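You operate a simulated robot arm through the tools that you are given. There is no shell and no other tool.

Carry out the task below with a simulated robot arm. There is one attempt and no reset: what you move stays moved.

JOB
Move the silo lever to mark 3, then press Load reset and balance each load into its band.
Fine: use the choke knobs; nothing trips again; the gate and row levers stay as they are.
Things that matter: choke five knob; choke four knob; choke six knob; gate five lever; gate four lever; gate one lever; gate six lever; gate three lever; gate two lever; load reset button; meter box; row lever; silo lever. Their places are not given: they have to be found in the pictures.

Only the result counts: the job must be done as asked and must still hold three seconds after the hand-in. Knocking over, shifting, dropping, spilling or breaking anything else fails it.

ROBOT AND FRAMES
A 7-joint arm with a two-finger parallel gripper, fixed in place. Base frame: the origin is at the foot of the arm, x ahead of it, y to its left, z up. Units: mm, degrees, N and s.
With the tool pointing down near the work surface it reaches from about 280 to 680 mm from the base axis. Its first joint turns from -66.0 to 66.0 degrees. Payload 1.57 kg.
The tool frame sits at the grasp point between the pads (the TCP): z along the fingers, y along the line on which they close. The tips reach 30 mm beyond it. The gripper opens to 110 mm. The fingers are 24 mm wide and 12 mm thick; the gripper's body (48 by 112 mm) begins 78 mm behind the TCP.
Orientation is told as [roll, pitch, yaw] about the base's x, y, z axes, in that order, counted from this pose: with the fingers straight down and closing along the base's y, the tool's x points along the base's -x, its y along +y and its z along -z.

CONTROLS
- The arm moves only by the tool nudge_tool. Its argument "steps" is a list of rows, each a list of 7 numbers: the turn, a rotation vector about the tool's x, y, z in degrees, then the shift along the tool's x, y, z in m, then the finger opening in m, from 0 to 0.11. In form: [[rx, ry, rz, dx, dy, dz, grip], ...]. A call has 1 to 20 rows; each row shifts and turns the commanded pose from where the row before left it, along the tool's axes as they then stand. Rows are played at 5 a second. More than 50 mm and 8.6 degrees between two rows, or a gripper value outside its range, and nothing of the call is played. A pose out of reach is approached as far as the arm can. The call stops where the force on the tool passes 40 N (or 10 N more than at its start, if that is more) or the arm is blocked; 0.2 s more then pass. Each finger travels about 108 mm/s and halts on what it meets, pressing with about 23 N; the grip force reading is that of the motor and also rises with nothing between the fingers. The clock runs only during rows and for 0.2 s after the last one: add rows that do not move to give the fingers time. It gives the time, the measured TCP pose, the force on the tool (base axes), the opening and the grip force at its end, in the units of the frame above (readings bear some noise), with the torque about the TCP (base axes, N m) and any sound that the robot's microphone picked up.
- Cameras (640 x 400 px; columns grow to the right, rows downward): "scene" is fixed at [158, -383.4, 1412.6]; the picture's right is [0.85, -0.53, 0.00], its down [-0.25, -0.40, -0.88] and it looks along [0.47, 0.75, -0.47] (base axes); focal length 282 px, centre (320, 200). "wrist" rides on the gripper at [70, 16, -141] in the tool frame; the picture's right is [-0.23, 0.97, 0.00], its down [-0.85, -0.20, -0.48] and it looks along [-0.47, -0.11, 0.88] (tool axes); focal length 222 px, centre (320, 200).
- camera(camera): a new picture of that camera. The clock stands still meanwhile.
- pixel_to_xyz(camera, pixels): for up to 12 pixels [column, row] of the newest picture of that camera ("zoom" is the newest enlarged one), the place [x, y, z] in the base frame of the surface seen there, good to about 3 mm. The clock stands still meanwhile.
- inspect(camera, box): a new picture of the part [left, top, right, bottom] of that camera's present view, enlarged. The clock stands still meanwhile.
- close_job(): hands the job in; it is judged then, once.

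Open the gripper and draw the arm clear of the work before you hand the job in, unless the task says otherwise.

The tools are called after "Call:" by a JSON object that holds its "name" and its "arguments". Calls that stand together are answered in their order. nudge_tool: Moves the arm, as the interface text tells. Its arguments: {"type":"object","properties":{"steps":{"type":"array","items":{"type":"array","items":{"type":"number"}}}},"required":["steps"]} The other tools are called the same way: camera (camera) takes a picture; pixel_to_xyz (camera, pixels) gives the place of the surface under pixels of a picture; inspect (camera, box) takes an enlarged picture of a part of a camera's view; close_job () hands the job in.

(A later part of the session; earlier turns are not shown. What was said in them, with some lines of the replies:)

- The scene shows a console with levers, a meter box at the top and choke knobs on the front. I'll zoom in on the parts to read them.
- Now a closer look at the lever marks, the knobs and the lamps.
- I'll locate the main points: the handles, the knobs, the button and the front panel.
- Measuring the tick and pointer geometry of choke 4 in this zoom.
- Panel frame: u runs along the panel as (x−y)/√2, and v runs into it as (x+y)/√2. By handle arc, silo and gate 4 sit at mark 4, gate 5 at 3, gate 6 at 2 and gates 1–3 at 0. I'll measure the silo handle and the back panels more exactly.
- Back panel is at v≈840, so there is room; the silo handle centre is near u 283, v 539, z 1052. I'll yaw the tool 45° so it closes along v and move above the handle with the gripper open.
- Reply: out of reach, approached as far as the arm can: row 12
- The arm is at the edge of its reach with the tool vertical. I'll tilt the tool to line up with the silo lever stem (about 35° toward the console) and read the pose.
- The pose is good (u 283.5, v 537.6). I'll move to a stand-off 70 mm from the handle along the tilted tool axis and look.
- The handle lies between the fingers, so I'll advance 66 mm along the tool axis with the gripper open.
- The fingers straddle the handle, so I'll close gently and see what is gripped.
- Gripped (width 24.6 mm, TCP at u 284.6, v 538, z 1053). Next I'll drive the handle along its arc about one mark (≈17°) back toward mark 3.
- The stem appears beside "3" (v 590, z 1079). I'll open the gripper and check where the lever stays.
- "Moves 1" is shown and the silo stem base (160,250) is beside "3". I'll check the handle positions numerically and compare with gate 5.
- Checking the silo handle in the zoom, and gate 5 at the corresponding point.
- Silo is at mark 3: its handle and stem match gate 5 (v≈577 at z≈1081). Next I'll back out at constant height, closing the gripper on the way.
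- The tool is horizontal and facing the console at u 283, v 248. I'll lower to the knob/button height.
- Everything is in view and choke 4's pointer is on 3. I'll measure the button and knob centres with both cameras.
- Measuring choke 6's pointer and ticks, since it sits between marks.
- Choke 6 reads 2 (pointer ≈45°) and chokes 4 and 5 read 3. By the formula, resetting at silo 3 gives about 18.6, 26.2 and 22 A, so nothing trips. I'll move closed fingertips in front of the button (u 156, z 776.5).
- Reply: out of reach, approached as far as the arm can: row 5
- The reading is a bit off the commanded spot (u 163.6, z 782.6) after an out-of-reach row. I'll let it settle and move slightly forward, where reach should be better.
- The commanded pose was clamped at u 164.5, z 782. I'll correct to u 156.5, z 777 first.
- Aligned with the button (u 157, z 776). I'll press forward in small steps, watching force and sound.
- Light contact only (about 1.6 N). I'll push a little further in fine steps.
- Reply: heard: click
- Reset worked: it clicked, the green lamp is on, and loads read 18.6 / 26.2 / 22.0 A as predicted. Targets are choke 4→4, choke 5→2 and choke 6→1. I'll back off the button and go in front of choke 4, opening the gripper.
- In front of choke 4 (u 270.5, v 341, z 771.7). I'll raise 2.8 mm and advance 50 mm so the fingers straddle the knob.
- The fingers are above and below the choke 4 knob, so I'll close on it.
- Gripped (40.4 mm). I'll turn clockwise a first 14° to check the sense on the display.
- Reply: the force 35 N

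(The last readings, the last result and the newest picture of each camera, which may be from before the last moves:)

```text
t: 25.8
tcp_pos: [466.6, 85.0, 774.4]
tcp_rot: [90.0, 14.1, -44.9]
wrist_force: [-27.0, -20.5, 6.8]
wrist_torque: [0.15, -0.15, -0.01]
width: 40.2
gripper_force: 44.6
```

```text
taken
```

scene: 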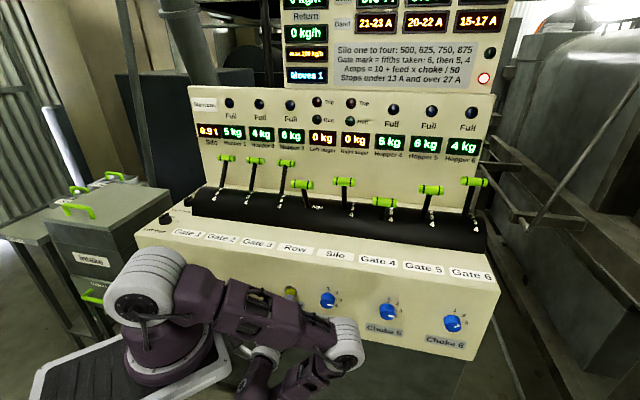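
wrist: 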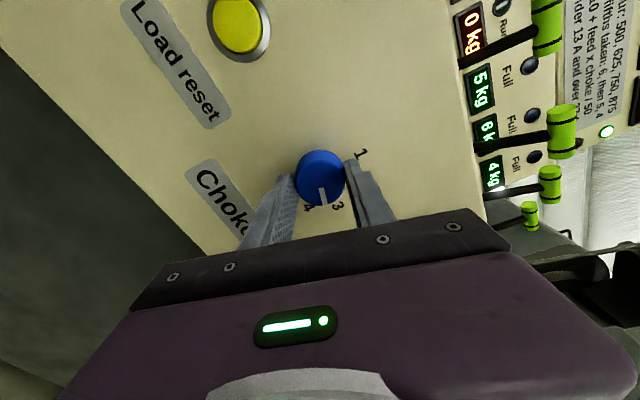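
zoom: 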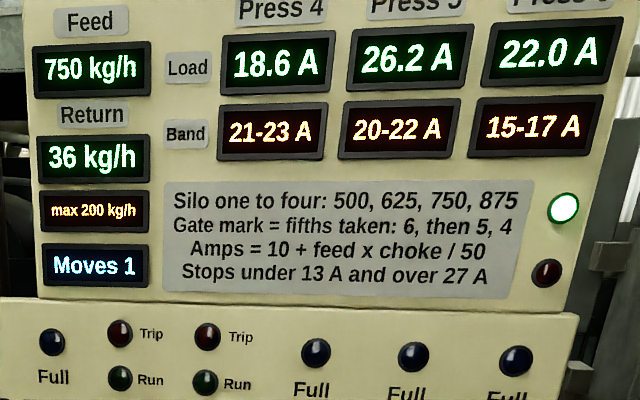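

The knob turns with the tool, still in its detent at 3, but there is 34 N of axial push. I'll ease back 2 mm and keep turning toward 4.

Call:
{"name": "nudge_tool", "arguments": {"steps": [[0, 0, 0, 0, 0, -0.002, 0.03], [0, 0, 0, 0, 0, 0, 0.03]]}}

```text
t: 26.4
tcp_pos: [467.0, 83.7, 775.2]
tcp_rot: [90.0, 14.0, -45.0]
wrist_force: [5.9, 7.6, -7.9]
wrist_torque: [-0.09, 0.06, 0.95]
width: 40.4
gripper_force: 44.9
```

Axial force is small now. Continuing clockwise another 14°.

Call:
{"name": "nudge_tool", "arguments": {"steps": [[0, 0, 5, 0, 0, 0, 0.03], [0, 0, 5, 0, 0, 0, 0.03], [0, 0, 4, 0, 0, 0, 0.03], [0, 0, 0, 0, 0, 0, 0.03]]}}

Call:
{"name": "inspect", "arguments": {"camera": "scene", "box": [270, 0, 520, 100]}}

Call:
{"name": "camera", "arguments": {"camera": "wrist"}}

```text
t: 27.4
tcp_pos: [465.6, 84.6, 774.5]
tcp_rot: [90.0, 28.1, -45.0]
wrist_force: [10.3, 22.3, -5.0]
wrist_torque: [-0.07, 0.08, 0.04]
width: 40.3
gripper_force: 45.3
```

```text
2.56 times, centred on (395, 50) of scene
```

zoom: 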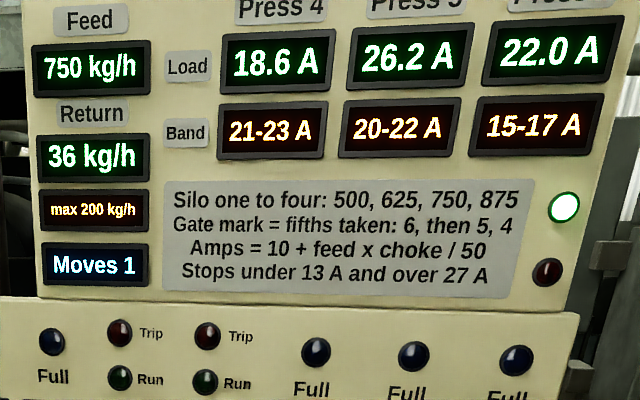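

```text
taken
```

wrist: 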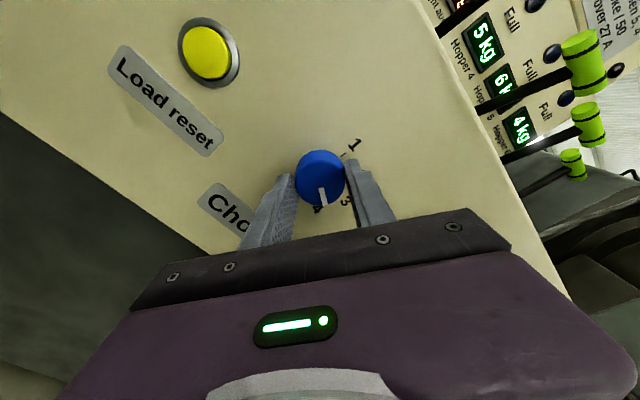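

The pointer follows the tool (28° so far); the reading perhaps updates only once the knob settles. Continuing to 45°.

Call:
{"name": "nudge_tool", "arguments": {"steps": [[0, 0, 6, 0, 0, 0.0005, 0.03], [0, 0, 6, 0, 0, 0, 0.03], [0, 0, 5, 0, 0, 0, 0.03], [0, 0, 0, 0, 0, 0, 0.03], [0, 0, 0, 0, 0, 0, 0.03]]}}

Call:
{"name": "inspect", "arguments": {"camera": "scene", "box": [270, 0, 520, 100]}}

Call:
{"name": "inspect", "arguments": {"camera": "wrist", "box": [220, 100, 420, 225]}}

```text
t: 28.6
tcp_pos: [466.9, 83.9, 775.5]
tcp_rot: [89.9, 45.0, -44.9]
wrist_force: [-29.9, -5.7, 2.7]
wrist_torque: [0.17, -0.15, 0.69]
width: 40.2
gripper_force: 45.1
```

```text
2.56 times, centred on (395, 50) of scene
```

zoom: 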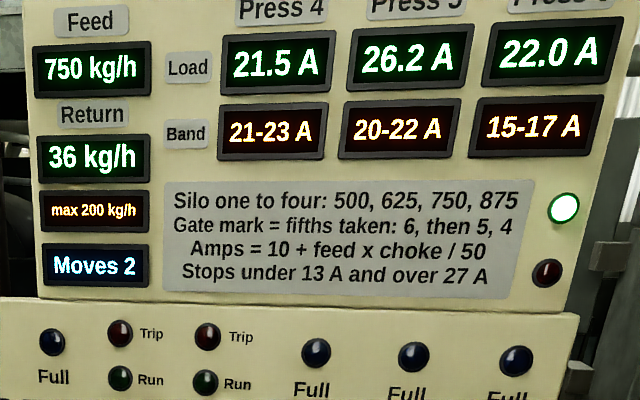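

```text
3.20 times, centred on (320, 162) of wrist
```

zoom: 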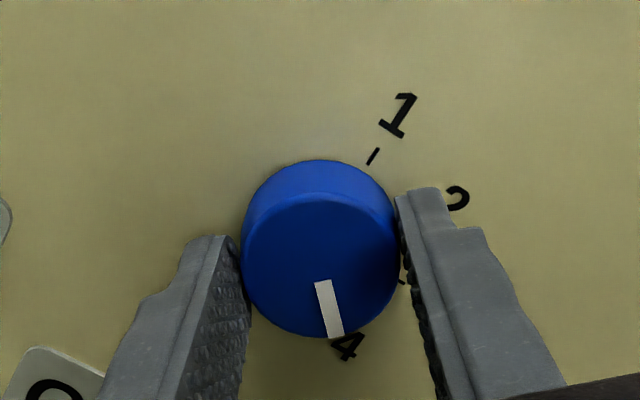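

Press 4 now reads 21.5 A, in band. I'll release the knob and back off.

Call:
{"name": "nudge_tool", "arguments": {"steps": [[0, 0, 0, 0, 0, 0, 0.05], [0, 0, 0, 0, 0, 0, 0.065], [0, 0, 0, 0, 0, 0, 0.065], [0, 0, 0, 0, 0, -0.025, 0.065], [0, 0, 0, 0, 0, -0.03, 0.065], [0, 0, 0, 0, 0, 0, 0.065]]}}

Call:
{"name": "inspect", "arguments": {"camera": "scene", "box": [270, 0, 520, 100]}}

Call:
{"name": "camera", "arguments": {"camera": "wrist"}}

```text
t: 30.0
tcp_pos: [427.0, 46.3, 777.3]
tcp_rot: [90.0, 45.1, -44.9]
wrist_force: [0.0, -0.2, 0.5]
wrist_torque: [0.0, -0.01, 0.02]
width: 64.8
gripper_force: 0.0
```

```text
2.56 times, centred on (395, 50) of scene
```

zoom: 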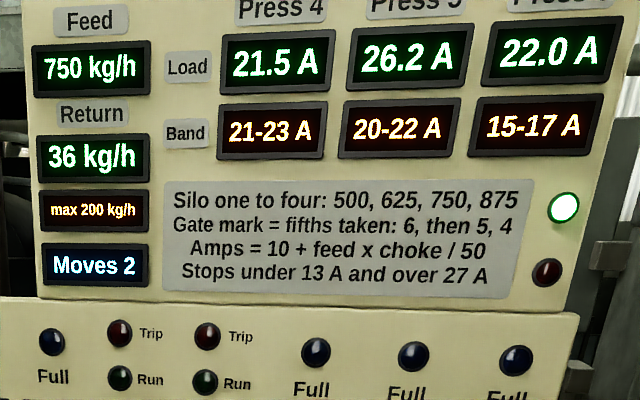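

```text
taken
```

wrist: 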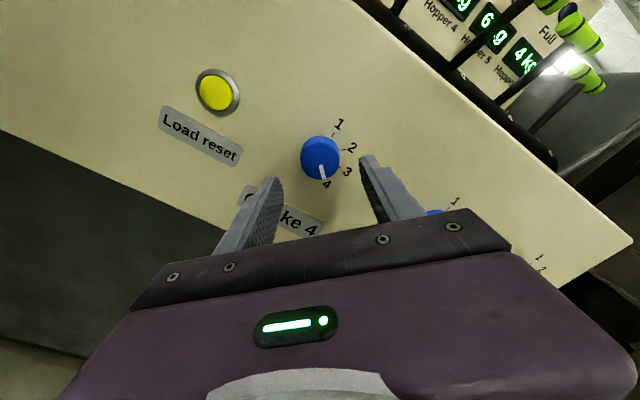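

Choke 4 holds at 4 (21.5 A). The tool is now at +45°, convenient for turning choke 5 back 45°, so I'll move along to u 441.

Call:
{"name": "nudge_tool", "arguments": {"steps": [[0, 0, 0, -0.0309, 0.0299, 0, 0.065], [0, 0, 0, -0.0309, 0.0299, 0, 0.065], [0, 0, 0, -0.0309, 0.0299, 0, 0.065], [0, 0, 0, -0.0309, 0.0299, 0, 0.065], [0, 0, 0, 0, 0, 0, 0.065]]}}

Call:
{"name": "camera", "arguments": {"camera": "wrist"}}

```text
t: 31.2
tcp_pos: [553.7, -78.7, 770.2]
tcp_rot: [89.9, 45.0, -45.1]
wrist_force: [0.7, -0.2, 0.2]
wrist_torque: [-0.02, -0.04, -0.01]
width: 65.0
gripper_force: 0.1
```

```text
taken
```

wrist: 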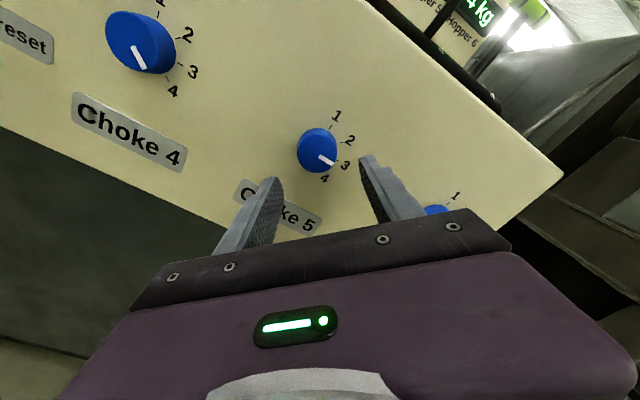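

TCP drifted to u 447, z 770, so I'll correct to u 441, z 774.5 and check before advancing.

Call:
{"name": "nudge_tool", "arguments": {"steps": [[0, 0, 0, 0.0072, -0.0013, 0.01, 0.065], [0, 0, 0, 0, 0, 0.012, 0.065], [0, 0, 0, 0, 0, 0, 0.065]]}}

Call:
{"name": "camera", "arguments": {"camera": "wrist"}}

Call:
{"name": "inspect", "arguments": {"camera": "scene", "box": [340, 260, 440, 340]}}

```text
t: 32.0
tcp_pos: [562.8, -56.2, 776.3]
tcp_rot: [90.0, 45.0, -44.9]
wrist_force: [-0.9, 0.3, 0.7]
wrist_torque: [0.0, 0.02, 0.02]
width: 64.9
gripper_force: 0.1
```

```text
taken
```

wrist: 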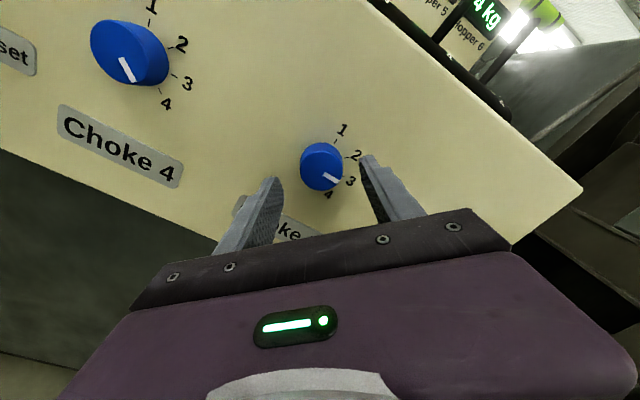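

```text
5.00 times, centred on (390, 300) of scene
```

zoom: 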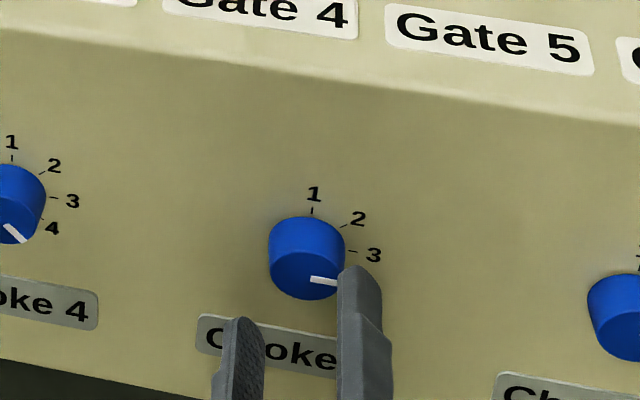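

Nearly centred (u 437.7, z 776). Small trim, then advance to straddle choke 5.

Call:
{"name": "nudge_tool", "arguments": {"steps": [[0, 0, 0, -0.002, 0, 0.011, 0.065], [0, 0, 0, 0, 0, 0.01, 0.065], [0, 0, 0, 0, 0, 0.01, 0.065], [0, 0, 0, 0, 0, 0, 0.065], [0, 0, 0, 0, 0, 0, 0.065]]}}

Call:
{"name": "inspect", "arguments": {"camera": "wrist", "box": [220, 100, 420, 225]}}

Call:
{"name": "inspect", "arguments": {"camera": "scene", "box": [340, 260, 440, 340]}}

```text
t: 33.2
tcp_pos: [586.0, -34.5, 775.5]
tcp_rot: [90.0, 45.1, -45.0]
wrist_force: [0.4, 0.3, 0.3]
wrist_torque: [-0.01, 0.0, 0.02]
width: 64.8
gripper_force: 0.1
```

```text
3.20 times, centred on (320, 162) of wrist
```

zoom: 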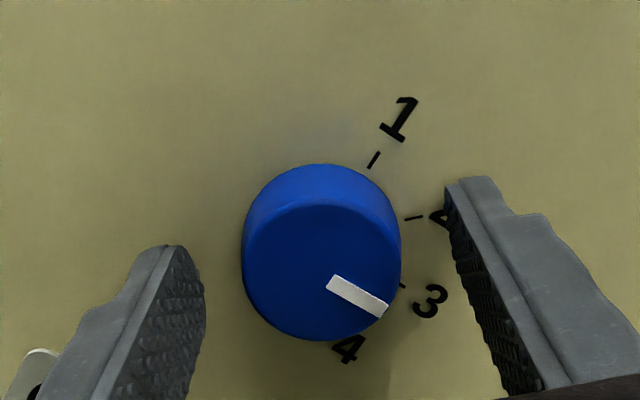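

```text
5.00 times, centred on (390, 300) of scene
```

zoom: 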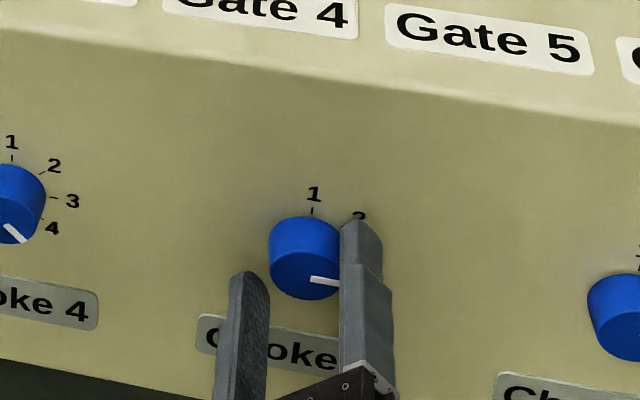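

The knob is centred the same as choke 4 was when gripped. I'll close on it.

Call:
{"name": "nudge_tool", "arguments": {"steps": [[0, 0, 0, 0, 0, 0, 0.05], [0, 0, 0, 0, 0, 0, 0.035], [0, 0, 0, 0, 0, 0, 0.03], [0, 0, 0, 0, 0, 0, 0.03]]}}

Call:
{"name": "inspect", "arguments": {"camera": "scene", "box": [270, 0, 520, 100]}}

```text
t: 34.2
tcp_pos: [585.3, -35.3, 775.6]
tcp_rot: [90.0, 45.1, -45.0]
wrist_force: [-0.3, 0.1, 0.1]
wrist_torque: [-0.02, 0.03, 0.02]
width: 40.2
gripper_force: 45.0
```

```text
2.56 times, centred on (395, 50) of scene
```

zoom: 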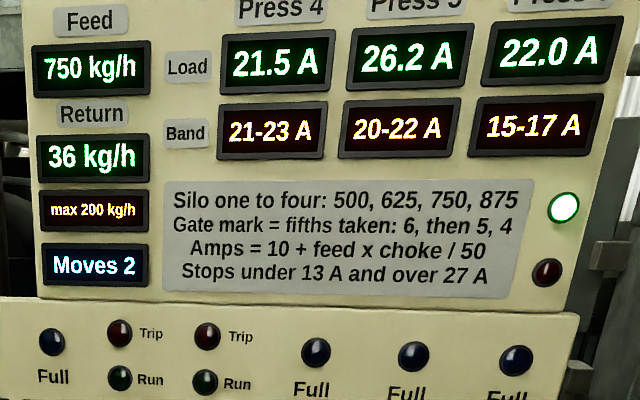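

Choke 5 is gripped (40.2 mm, no side force). I'll turn counter-clockwise, a first 20° while watching forces.

Call:
{"name": "nudge_tool", "arguments": {"steps": [[0, 0, -5, 0, 0, 0, 0.03], [0, 0, -5, 0, 0, 0, 0.03], [0, 0, -5, 0, 0, 0, 0.03], [0, 0, -5, 0, 0, 0, 0.03], [0, 0, 0, 0, 0, 0, 0.03]]}}

Call:
{"name": "inspect", "arguments": {"camera": "wrist", "box": [220, 100, 420, 225]}}

```text
t: 35.4
tcp_pos: [585.4, -35.6, 776.4]
tcp_rot: [90.0, 25.0, -44.9]
wrist_force: [22.4, 13.1, -5.5]
wrist_torque: [-0.13, 0.11, -0.18]
width: 40.3
gripper_force: 45.1
```

```text
3.20 times, centred on (320, 162) of wrist
```

zoom: 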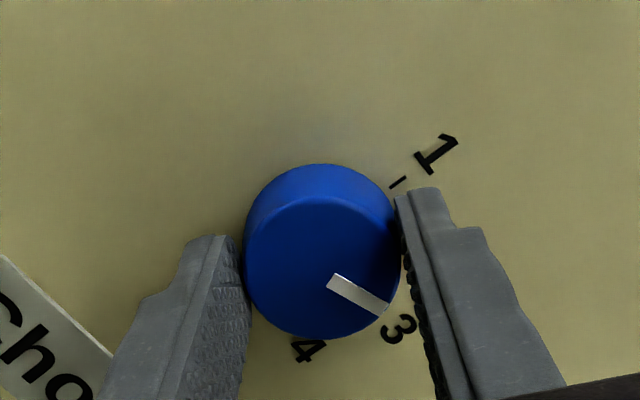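

Turning well; axial pull is about 25 N, so I'll ease in 1 mm and turn the remaining 25°.

Call:
{"name": "nudge_tool", "arguments": {"steps": [[0, 0, -4, 0, 0, 0.001, 0.03], [0, 0, -5, 0, 0, 0, 0.03], [0, 0, -5, 0, 0, 0, 0.03], [0, 0, -5, 0, 0, 0, 0.03], [0, 0, -6, 0, 0, 0, 0.03], [0, 0, 0, 0, 0, 0, 0.03], [0, 0, 0, 0, 0, 0, 0.03]]}}

Call:
{"name": "inspect", "arguments": {"camera": "scene", "box": [270, 0, 520, 100]}}

Call:
{"name": "inspect", "arguments": {"camera": "wrist", "box": [220, 100, 420, 225]}}

```text
t: 37.0
tcp_pos: [583.9, -36.2, 775.9]
tcp_rot: [90.0, 0.0, -45.2]
wrist_force: [2.2, -5.5, -10.0]
wrist_torque: [-0.21, 0.21, -0.84]
width: 40.0
gripper_force: 44.9
```

```text
2.56 times, centred on (395, 50) of scene
```

zoom: 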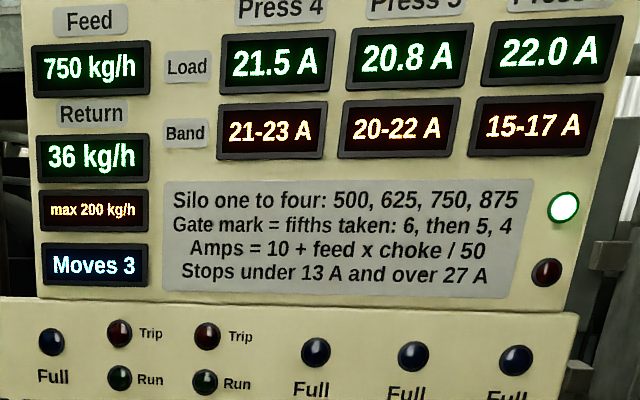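

```text
3.20 times, centred on (320, 162) of wrist
```

zoom: 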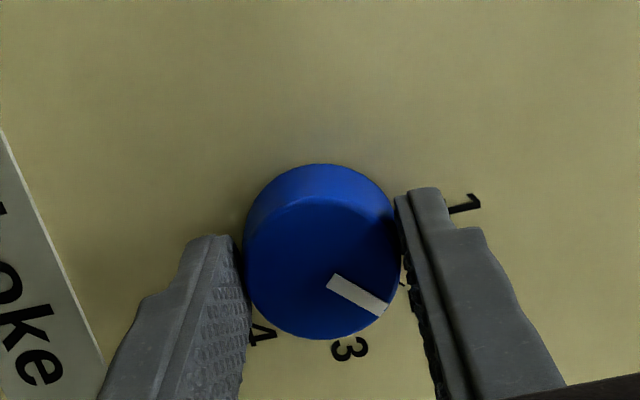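

Press 5 reads 20.8 A, in band. I'll release, back off and check.

Call:
{"name": "nudge_tool", "arguments": {"steps": [[0, 0, 0, 0, 0, 0, 0.05], [0, 0, 0, 0, 0, 0, 0.065], [0, 0, 0, 0, 0, 0, 0.065], [0, 0, 0, 0, 0, -0.025, 0.065], [0, 0, 0, 0, 0, -0.03, 0.065], [0, 0, 0, 0, 0, 0, 0.065]]}}

Call:
{"name": "inspect", "arguments": {"camera": "scene", "box": [270, 0, 520, 100]}}

Call:
{"name": "camera", "arguments": {"camera": "wrist"}}

```text
t: 38.4
tcp_pos: [545.9, -74.8, 775.4]
tcp_rot: [90.0, 0.1, -45.0]
wrist_force: [0.6, 0.2, 0.6]
wrist_torque: [0.0, 0.01, 0.0]
width: 64.7
gripper_force: 0.0
```

```text
2.56 times, centred on (395, 50) of scene
```

zoom: 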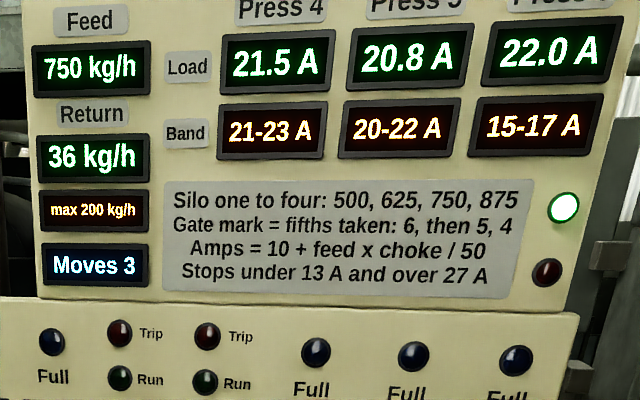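

```text
taken
```

wrist: 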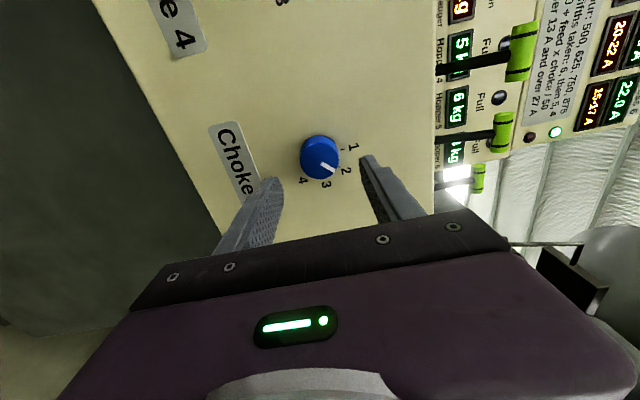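

Choke 5 sits at 2. Moving along to choke 6 (u +171 mm).

Call:
{"name": "nudge_tool", "arguments": {"steps": [[0, 0, 0, -0.043, 0, 0, 0.065], [0, 0, 0, -0.043, 0, 0, 0.065], [0, 0, 0, -0.043, 0, 0, 0.065], [0, 0, 0, -0.042, 0, 0, 0.065], [0, 0, 0, 0, 0, 0, 0.065]]}}

Call:
{"name": "camera", "arguments": {"camera": "wrist"}}

Call:
{"name": "camera", "arguments": {"camera": "scene"}}

```text
t: 39.6
tcp_pos: [637.2, -165.2, 807.8]
tcp_rot: [90.0, 0.1, -45.0]
wrist_force: [0.6, -0.5, 0.2]
wrist_torque: [-0.01, 0.0, 0.0]
width: 64.7
gripper_force: 0.0
out of reach, approached as far as the arm can: row 3, 4
```

```text
taken
```

wrist: 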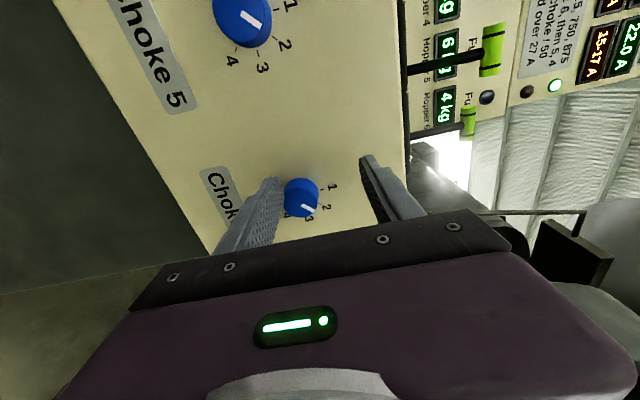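

```text
taken
```

scene: 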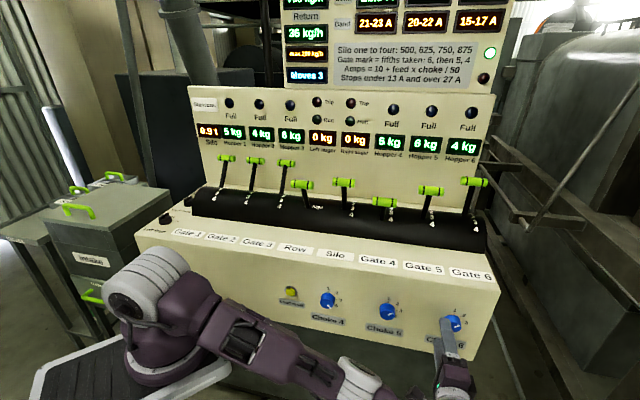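

Choke 6 isn't reachable with the tool square to the panel: the arm was clamped at u 567, z 808. I'll look at the arm geometry to pick a better approach direction.

Call:
{"name": "pixel_to_xyz", "arguments": {"camera": "scene", "pixels": [[60, 385], [140, 345], [130, 290], [200, 300], [240, 345], [300, 375], [355, 380], [450, 370], [452, 390], [175, 270]]}}

Call:
{"name": "inspect", "arguments": {"camera": "scene", "box": [40, 230, 520, 400]}}

```text
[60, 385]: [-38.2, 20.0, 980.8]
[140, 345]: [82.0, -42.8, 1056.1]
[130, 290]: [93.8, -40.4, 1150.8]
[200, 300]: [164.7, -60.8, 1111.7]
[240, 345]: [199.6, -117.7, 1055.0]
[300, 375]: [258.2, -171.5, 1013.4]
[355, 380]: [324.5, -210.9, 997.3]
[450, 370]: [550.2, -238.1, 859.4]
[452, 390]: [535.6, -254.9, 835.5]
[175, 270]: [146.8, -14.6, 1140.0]
```

```text
1.33 times, centred on (280, 315) of scene
```

zoom: 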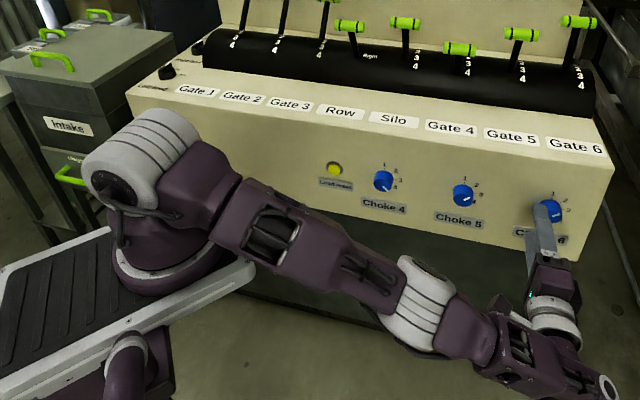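

The shoulder is near z≈1130 and this pose stretches the arm fully. Tilting the tool about 28° off the panel normal (toward +u and down) brings the wrist close enough. I'll roll +52.5°, then tilt −28° about tool y, keeping the pad plane parallel to the knob axis.

Call:
{"name": "nudge_tool", "arguments": {"steps": [[0, 0, 0, 0.03, 0, 0, 0.065], [0, 0, 7.5, 0, 0, 0, 0.065], [0, 0, 7.5, 0, 0, 0, 0.065], [0, 0, 7.5, 0, 0, 0, 0.065], [0, 0, 7.5, 0, 0, 0, 0.065], [0, 0, 7.5, 0, 0, 0, 0.065], [0, 0, 7.5, 0, 0, 0, 0.065], [0, 0, 7.5, 0, 0, 0, 0.065], [0, -7, 0, 0, 0, 0, 0.065], [0, -7, 0, 0, 0, 0, 0.065], [0, -7, 0, 0, 0, 0, 0.065], [0, -7, 0, 0, 0, 0, 0.065], [0, 0, 0, 0, 0, 0, 0.065]]}}

Call:
{"name": "camera", "arguments": {"camera": "wrist"}}

Call:
{"name": "camera", "arguments": {"camera": "scene"}}

```text
t: 42.4
tcp_pos: [613.3, -142.6, 806.8]
tcp_rot: [58.5, 44.4, -86.3]
wrist_force: [0.3, 0.1, -0.4]
wrist_torque: [-0.02, 0.0, 0.04]
width: 64.8
gripper_force: 0.1
```

```text
taken
```

wrist: 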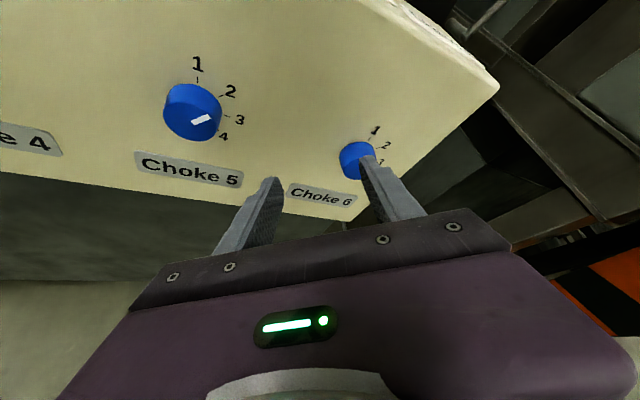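

```text
taken
```

scene: 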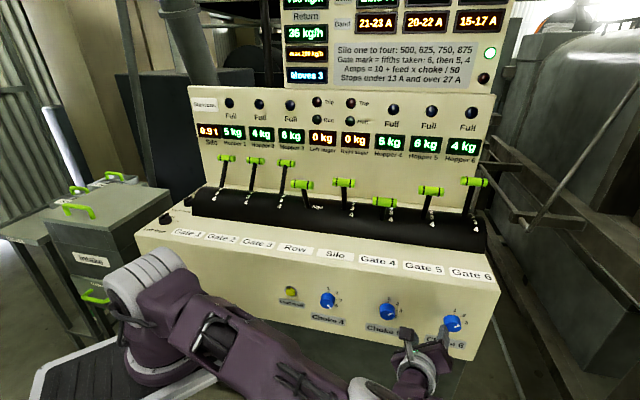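

The tool direction checks out (v .88, u .29, z −.37). I'll move to a 60 mm stand-off in line with choke 6.

Call:
{"name": "nudge_tool", "arguments": {"steps": [[0, 0, 0, -0.0131, 0.0202, 0.01025, 0.065], [0, 0, 0, -0.0131, 0.0202, 0.01025, 0.065], [0, 0, 0, 0, 0, 0, 0.065], [0, 0, 0, 0, 0, 0, 0.065]]}}

Call:
{"name": "camera", "arguments": {"camera": "wrist"}}

Call:
{"name": "inspect", "arguments": {"camera": "scene", "box": [380, 280, 500, 375]}}

```text
t: 43.4
tcp_pos: [654.6, -174.7, 806.5]
tcp_rot: [58.4, 44.4, -86.2]
wrist_force: [-0.6, 0.3, -0.5]
wrist_torque: [0.02, 0.02, -0.05]
width: 65.0
gripper_force: 0.1
```

```text
taken
```

wrist: 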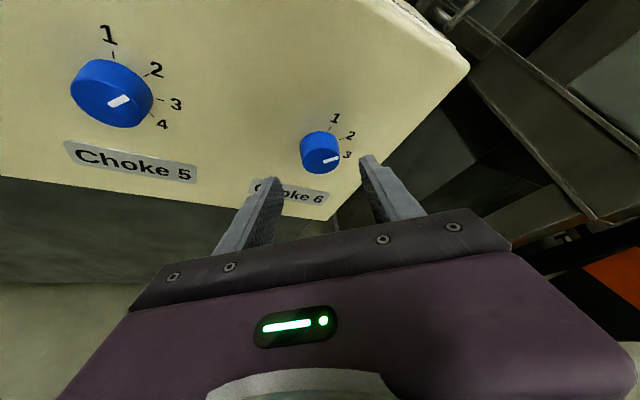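

```text
4.21 times, centred on (440, 328) of scene
```

zoom: 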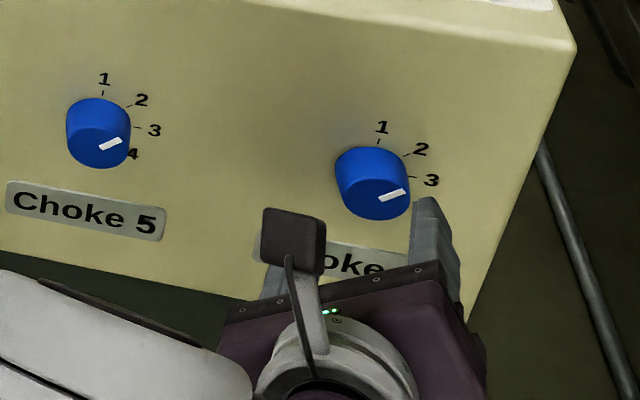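

Reached with no limit warning and the knob lies between the fingers. I'll advance 40 mm along the tool axis and re-check.

Call:
{"name": "nudge_tool", "arguments": {"steps": [[0, 0, 0, 0, 0, 0.02, 0.065], [0, 0, 0, 0, 0, 0.02, 0.065], [0, 0, 0, 0, 0, 0, 0.065], [0, 0, 0, 0, 0, 0, 0.065]]}}

Call:
{"name": "inspect", "arguments": {"camera": "wrist", "box": [220, 100, 420, 225]}}

Call:
{"name": "inspect", "arguments": {"camera": "scene", "box": [380, 280, 500, 375]}}

```text
t: 44.4
tcp_pos: [686.0, -157.7, 791.1]
tcp_rot: [58.5, 44.5, -86.1]
wrist_force: [-0.3, 0.2, -0.6]
wrist_torque: [-0.01, 0.02, 0.04]
width: 64.7
gripper_force: 0.0
```

```text
3.20 times, centred on (320, 162) of wrist
```

zoom: 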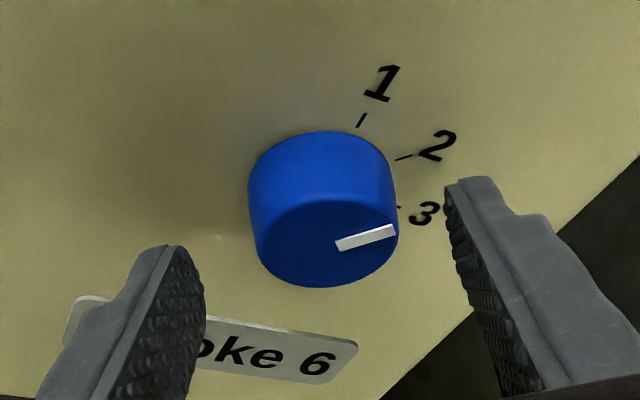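

```text
4.21 times, centred on (440, 328) of scene
```

zoom: 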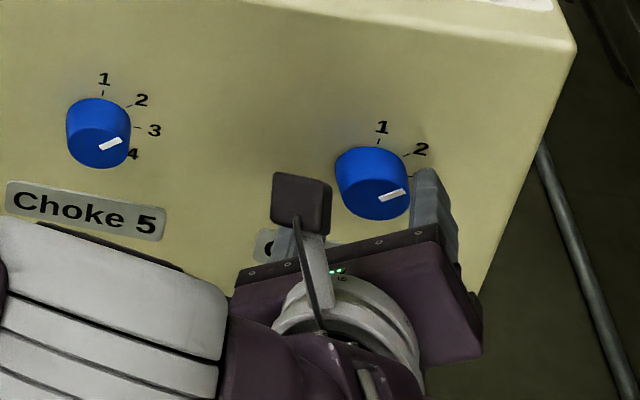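

Knob still centred between the fingers. Final 18 mm advance, then close.

Call:
{"name": "nudge_tool", "arguments": {"steps": [[0, 0, 0, 0, 0, 0.01, 0.065], [0, 0, 0, 0, 0, 0.008, 0.065], [0, 0, 0, 0, 0, 0, 0.065], [0, 0, 0, 0, 0, 0, 0.065]]}}

Call:
{"name": "inspect", "arguments": {"camera": "wrist", "box": [220, 100, 420, 225]}}

Call:
{"name": "inspect", "arguments": {"camera": "scene", "box": [380, 280, 500, 375]}}

```text
t: 45.4
tcp_pos: [702.3, -150.3, 784.6]
tcp_rot: [58.4, 44.6, -86.3]
wrist_force: [0.3, 0.2, 0.1]
wrist_torque: [0.02, -0.03, -0.02]
width: 65.0
gripper_force: 0.1
```

```text
3.20 times, centred on (320, 162) of wrist
```

zoom: 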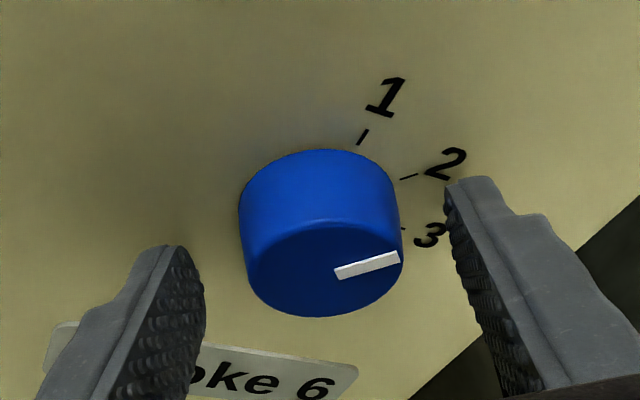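

```text
4.21 times, centred on (440, 328) of scene
```

zoom: 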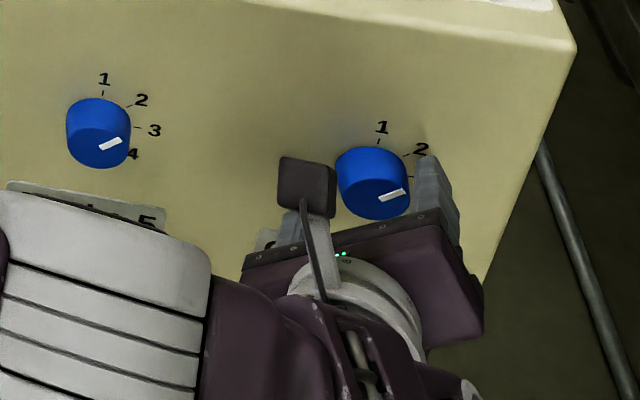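

At u 602.9, v 390.3, z 784.6, essentially on target. Closing on choke 6.

Call:
{"name": "nudge_tool", "arguments": {"steps": [[0, 0, 0, 0, 0, 0, 0.05], [0, 0, 0, 0, 0, 0, 0.035], [0, 0, 0, 0, 0, 0, 0.03], [0, 0, 0, 0, 0, 0, 0.03]]}}

Call:
{"name": "inspect", "arguments": {"camera": "wrist", "box": [220, 100, 420, 225]}}

Call:
{"name": "inspect", "arguments": {"camera": "scene", "box": [270, 0, 520, 100]}}

```text
t: 46.4
tcp_pos: [702.3, -150.3, 784.9]
tcp_rot: [58.6, 44.5, -86.2]
wrist_force: [6.7, -2.8, 5.4]
wrist_torque: [-0.04, -0.12, -0.31]
width: 39.7
gripper_force: 44.9
```

```text
3.20 times, centred on (320, 162) of wrist
```

zoom: 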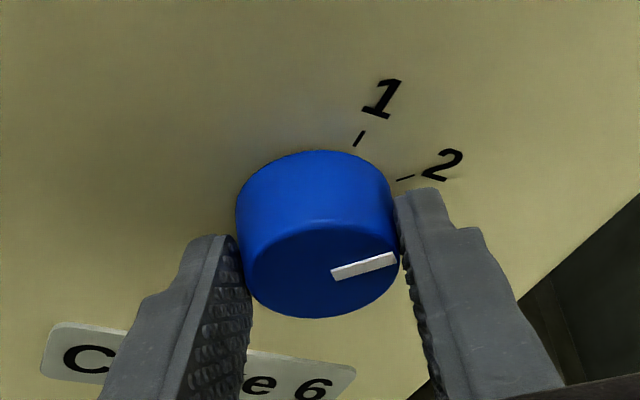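

```text
2.56 times, centred on (395, 50) of scene
```

zoom: 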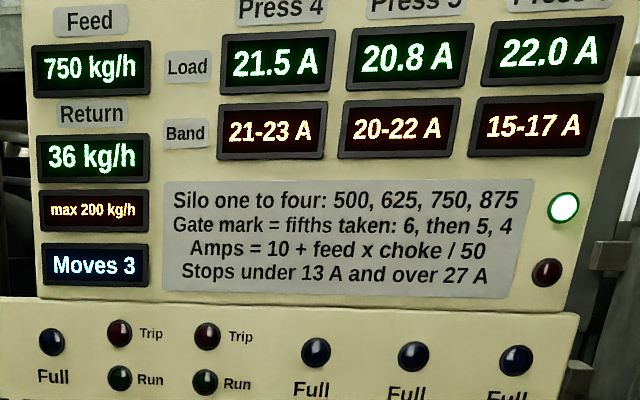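

Gripped at 39.7 mm. Next is a counter-clockwise turn about the knob's own axis (tilted in the tool frame), 10° first.

Call:
{"name": "nudge_tool", "arguments": {"steps": [[-2.35, 0, -4.41, 0, -0.0009, 0, 0.03], [-2.35, 0, -4.41, 0, -0.0009, 0, 0.03], [0, 0, 0, 0, 0, 0, 0.03]]}}

Call:
{"name": "inspect", "arguments": {"camera": "wrist", "box": [220, 100, 420, 225]}}

```text
t: 47.2
tcp_pos: [700.6, -148.3, 783.7]
tcp_rot: [66.8, 36.6, -80.9]
wrist_force: [-2.1, -5.8, 5.6]
wrist_torque: [0.51, -0.63, 0.4]
width: 39.7
gripper_force: 44.6
```

```text
3.20 times, centred on (320, 162) of wrist
```

zoom: 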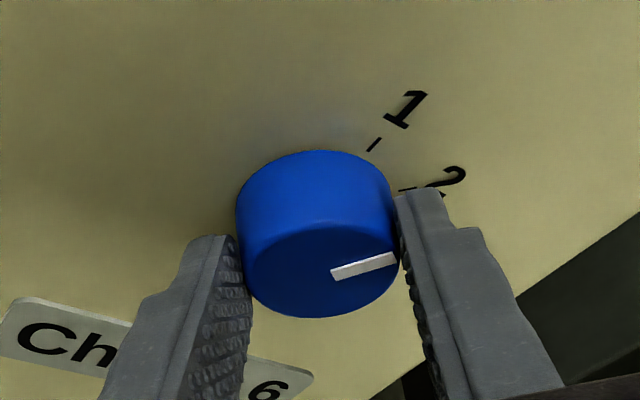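

Turning cleanly with small forces. Another 20°.

Call:
{"name": "nudge_tool", "arguments": {"steps": [[-2.35, 0, -4.41, 0, -0.0009, 0, 0.03], [-2.35, 0, -4.41, 0, -0.0009, 0, 0.03], [-2.35, 0, -4.41, 0, -0.0009, 0, 0.03], [-2.35, 0, -4.41, 0, -0.0009, 0, 0.03], [0, 0, 0, 0, 0, 0, 0.03]]}}

Call:
{"name": "inspect", "arguments": {"camera": "wrist", "box": [220, 100, 420, 225]}}

```text
t: 48.4
tcp_pos: [698.5, -148.2, 780.8]
tcp_rot: [79.0, 19.8, -74.9]
wrist_force: [-1.2, 1.1, -0.2]
wrist_torque: [0.07, -0.1, 0.12]
width: 39.5
gripper_force: 44.9
```

```text
3.20 times, centred on (320, 162) of wrist
```

zoom: 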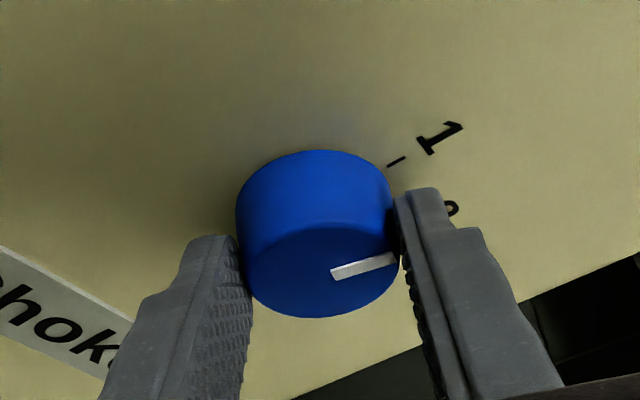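

30° done with almost no load. The remaining 15°, then I'll check the meter.

Call:
{"name": "nudge_tool", "arguments": {"steps": [[-2.35, 0, -4.41, 0, -0.0009, 0, 0.03], [-2.35, 0, -4.41, 0, -0.0009, 0, 0.03], [-2.35, 0, -4.41, 0, -0.0009, 0, 0.03], [0, 0, 0, 0, 0, 0, 0.03], [0, 0, 0, 0, 0, 0, 0.03]]}}

Call:
{"name": "inspect", "arguments": {"camera": "wrist", "box": [220, 100, 420, 225]}}

Call:
{"name": "inspect", "arguments": {"camera": "scene", "box": [270, 0, 520, 100]}}

```text
t: 49.7
tcp_pos: [697.8, -146.9, 776.8]
tcp_rot: [86.4, 6.6, -73.1]
wrist_force: [-12.1, 0.0, 4.5]
wrist_torque: [0.34, 0.2, -0.06]
width: 39.8
gripper_force: 44.8
stopped in row 5: the force on the tool passed its limit at 40 N (the readings are from after the stop); the commanded pose is now the measured one
```

```text
3.20 times, centred on (320, 162) of wrist
```

zoom: 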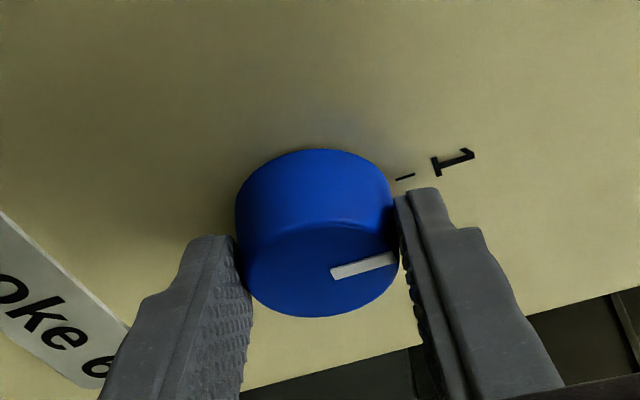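

```text
2.56 times, centred on (395, 50) of scene
```

zoom: 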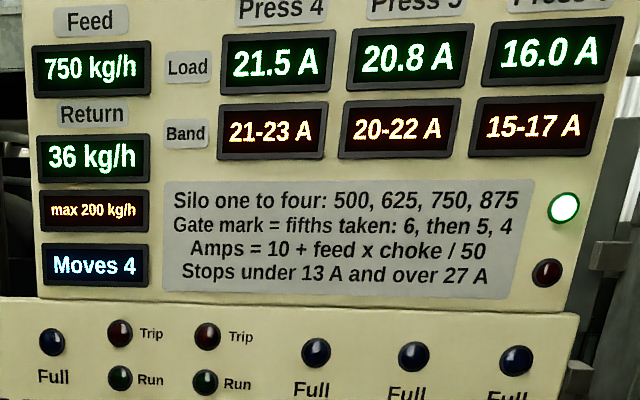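

All loads are in band (21.5, 20.8, 16.0 A) and the green lamp is on. I'll open slowly and withdraw along the tool axis.

Call:
{"name": "nudge_tool", "arguments": {"steps": [[0, 0, 0, 0, 0, 0, 0.05], [0, 0, 0, 0, 0, 0, 0.065], [0, 0, 0, 0, 0, 0, 0.065], [0, 0, 0, 0, 0, -0.02, 0.065], [0, 0, 0, 0, 0, -0.03, 0.065], [0, 0, 0, 0, 0, -0.035, 0.065], [0, 0, 0, 0, 0, -0.035, 0.065], [0, 0, 0, 0, 0, 0, 0.065]]}}

Call:
{"name": "camera", "arguments": {"camera": "scene"}}

Call:
{"name": "inspect", "arguments": {"camera": "scene", "box": [270, 0, 520, 100]}}

Call:
{"name": "inspect", "arguments": {"camera": "scene", "box": [260, 260, 500, 360]}}

```text
t: 51.5
tcp_pos: [583.5, -179.0, 784.4]
tcp_rot: [86.3, 6.6, -73.3]
wrist_force: [0.4, -0.6, -0.1]
wrist_torque: [0.02, 0.03, 0.03]
width: 64.8
gripper_force: 0.0
```

```text
taken
```

scene: 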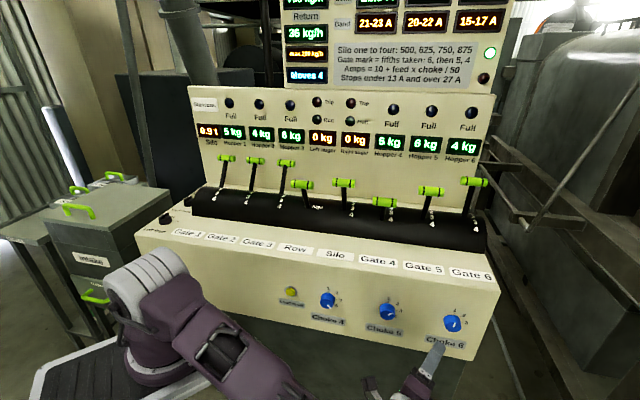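

```text
2.56 times, centred on (395, 50) of scene
```

zoom: 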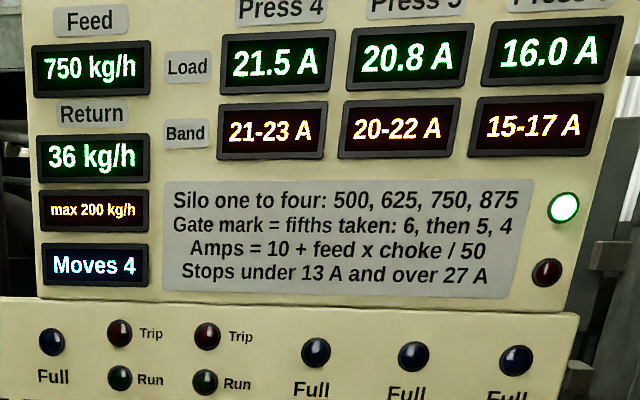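

```text
2.67 times, centred on (380, 310) of scene
```

zoom: 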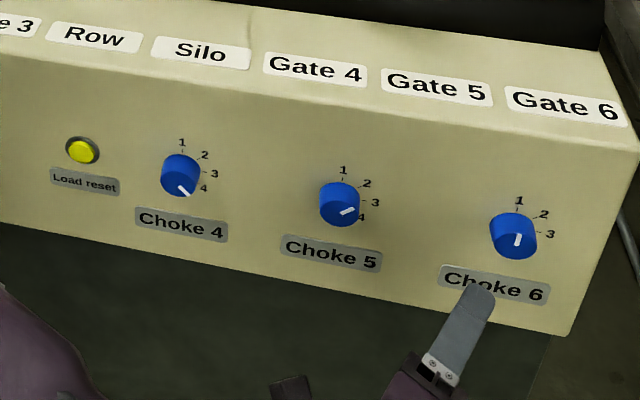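

Chokes now sit at 4, 2 and 1. I'll draw back a little more, open fully, and wait a few seconds to confirm the readings hold.

Call:
{"name": "nudge_tool", "arguments": {"steps": [[0, 0, 0, 0, 0, -0.03, 0.08], [0, 0, 0, 0, 0, -0.03, 0.1], [0, 0, 0, 0, 0, 0, 0.11], [0, 0, 0, 0, 0, 0, 0.11], [0, 0, 0, 0, 0, 0, 0.11], [0, 0, 0, 0, 0, 0, 0.11], [0, 0, 0, 0, 0, 0, 0.11], [0, 0, 0, 0, 0, 0, 0.11], [0, 0, 0, 0, 0, 0, 0.11], [0, 0, 0, 0, 0, 0, 0.11], [0, 0, 0, 0, 0, 0, 0.11], [0, 0, 0, 0, 0, 0, 0.11], [0, 0, 0, 0, 0, 0, 0.11], [0, 0, 0, 0, 0, 0, 0.11], [0, 0, 0, 0, 0, 0, 0.11], [0, 0, 0, 0, 0, 0, 0.11], [0, 0, 0, 0, 0, 0, 0.11], [0, 0, 0, 0, 0, 0, 0.11]]}}

Call:
{"name": "camera", "arguments": {"camera": "scene"}}

Call:
{"name": "inspect", "arguments": {"camera": "scene", "box": [270, 0, 520, 100]}}

Call:
{"name": "inspect", "arguments": {"camera": "scene", "box": [180, 80, 500, 240]}}

```text
t: 55.3
tcp_pos: [526.0, -197.5, 789.5]
tcp_rot: [86.3, 6.7, -73.2]
wrist_force: [-0.7, 0.1, -0.4]
wrist_torque: [0.01, 0.01, -0.01]
width: 109.8
gripper_force: 0.0
```

```text
taken
```

scene: 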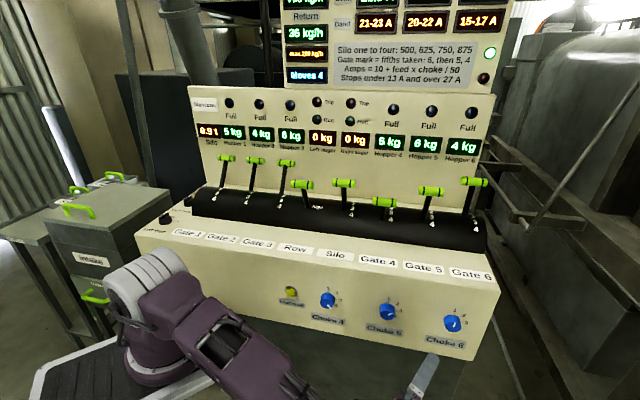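

```text
2.56 times, centred on (395, 50) of scene
```

zoom: 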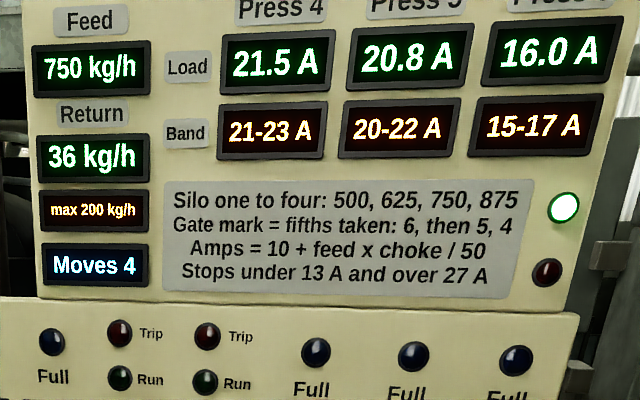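

```text
2.00 times, centred on (340, 160) of scene
```

zoom: 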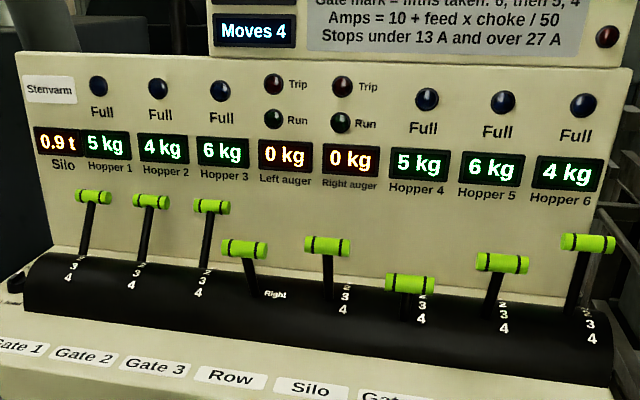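

The readings held: 21.5, 20.8 and 16.0 A, all in band, with the green lamp on, return at 36 kg/h and the gate and row levers unmoved. The gripper is open and clear, so I'm handing in the job.

Call:
{"name": "close_job", "arguments": {}}

```text
The job is handed in.
```

The silo lever is at mark 3, Load reset has been pressed, and all three loads are in their bands. The readings held for more than three seconds before I handed the job in. The hand-in returned no verdict.

| Press | Load (A) | Band (A) | Choke setting |
|---|---|---|---|
| 4 | 21.5 | 21–23 | 3 → 4 |
| 5 | 20.8 | 20–22 | 3 → 2 |
| 6 | 16.0 | 15–17 | 2 → 1 |

- **Trips:** nothing tripped after the reset; the green lamp stayed on.
- **Flow:** feed is 750 kg/h and return is 36 kg/h, against a maximum of 200.
- **Levers:** the gate and row levers were not touched and look the same in the last pictures.
- **Force stop:** at the end of the choke 6 turn, the arm stopped once at its 40 N force limit. The knob had already reached mark 1, and nothing shifted.

The gripper is open and the arm is clear of the console.
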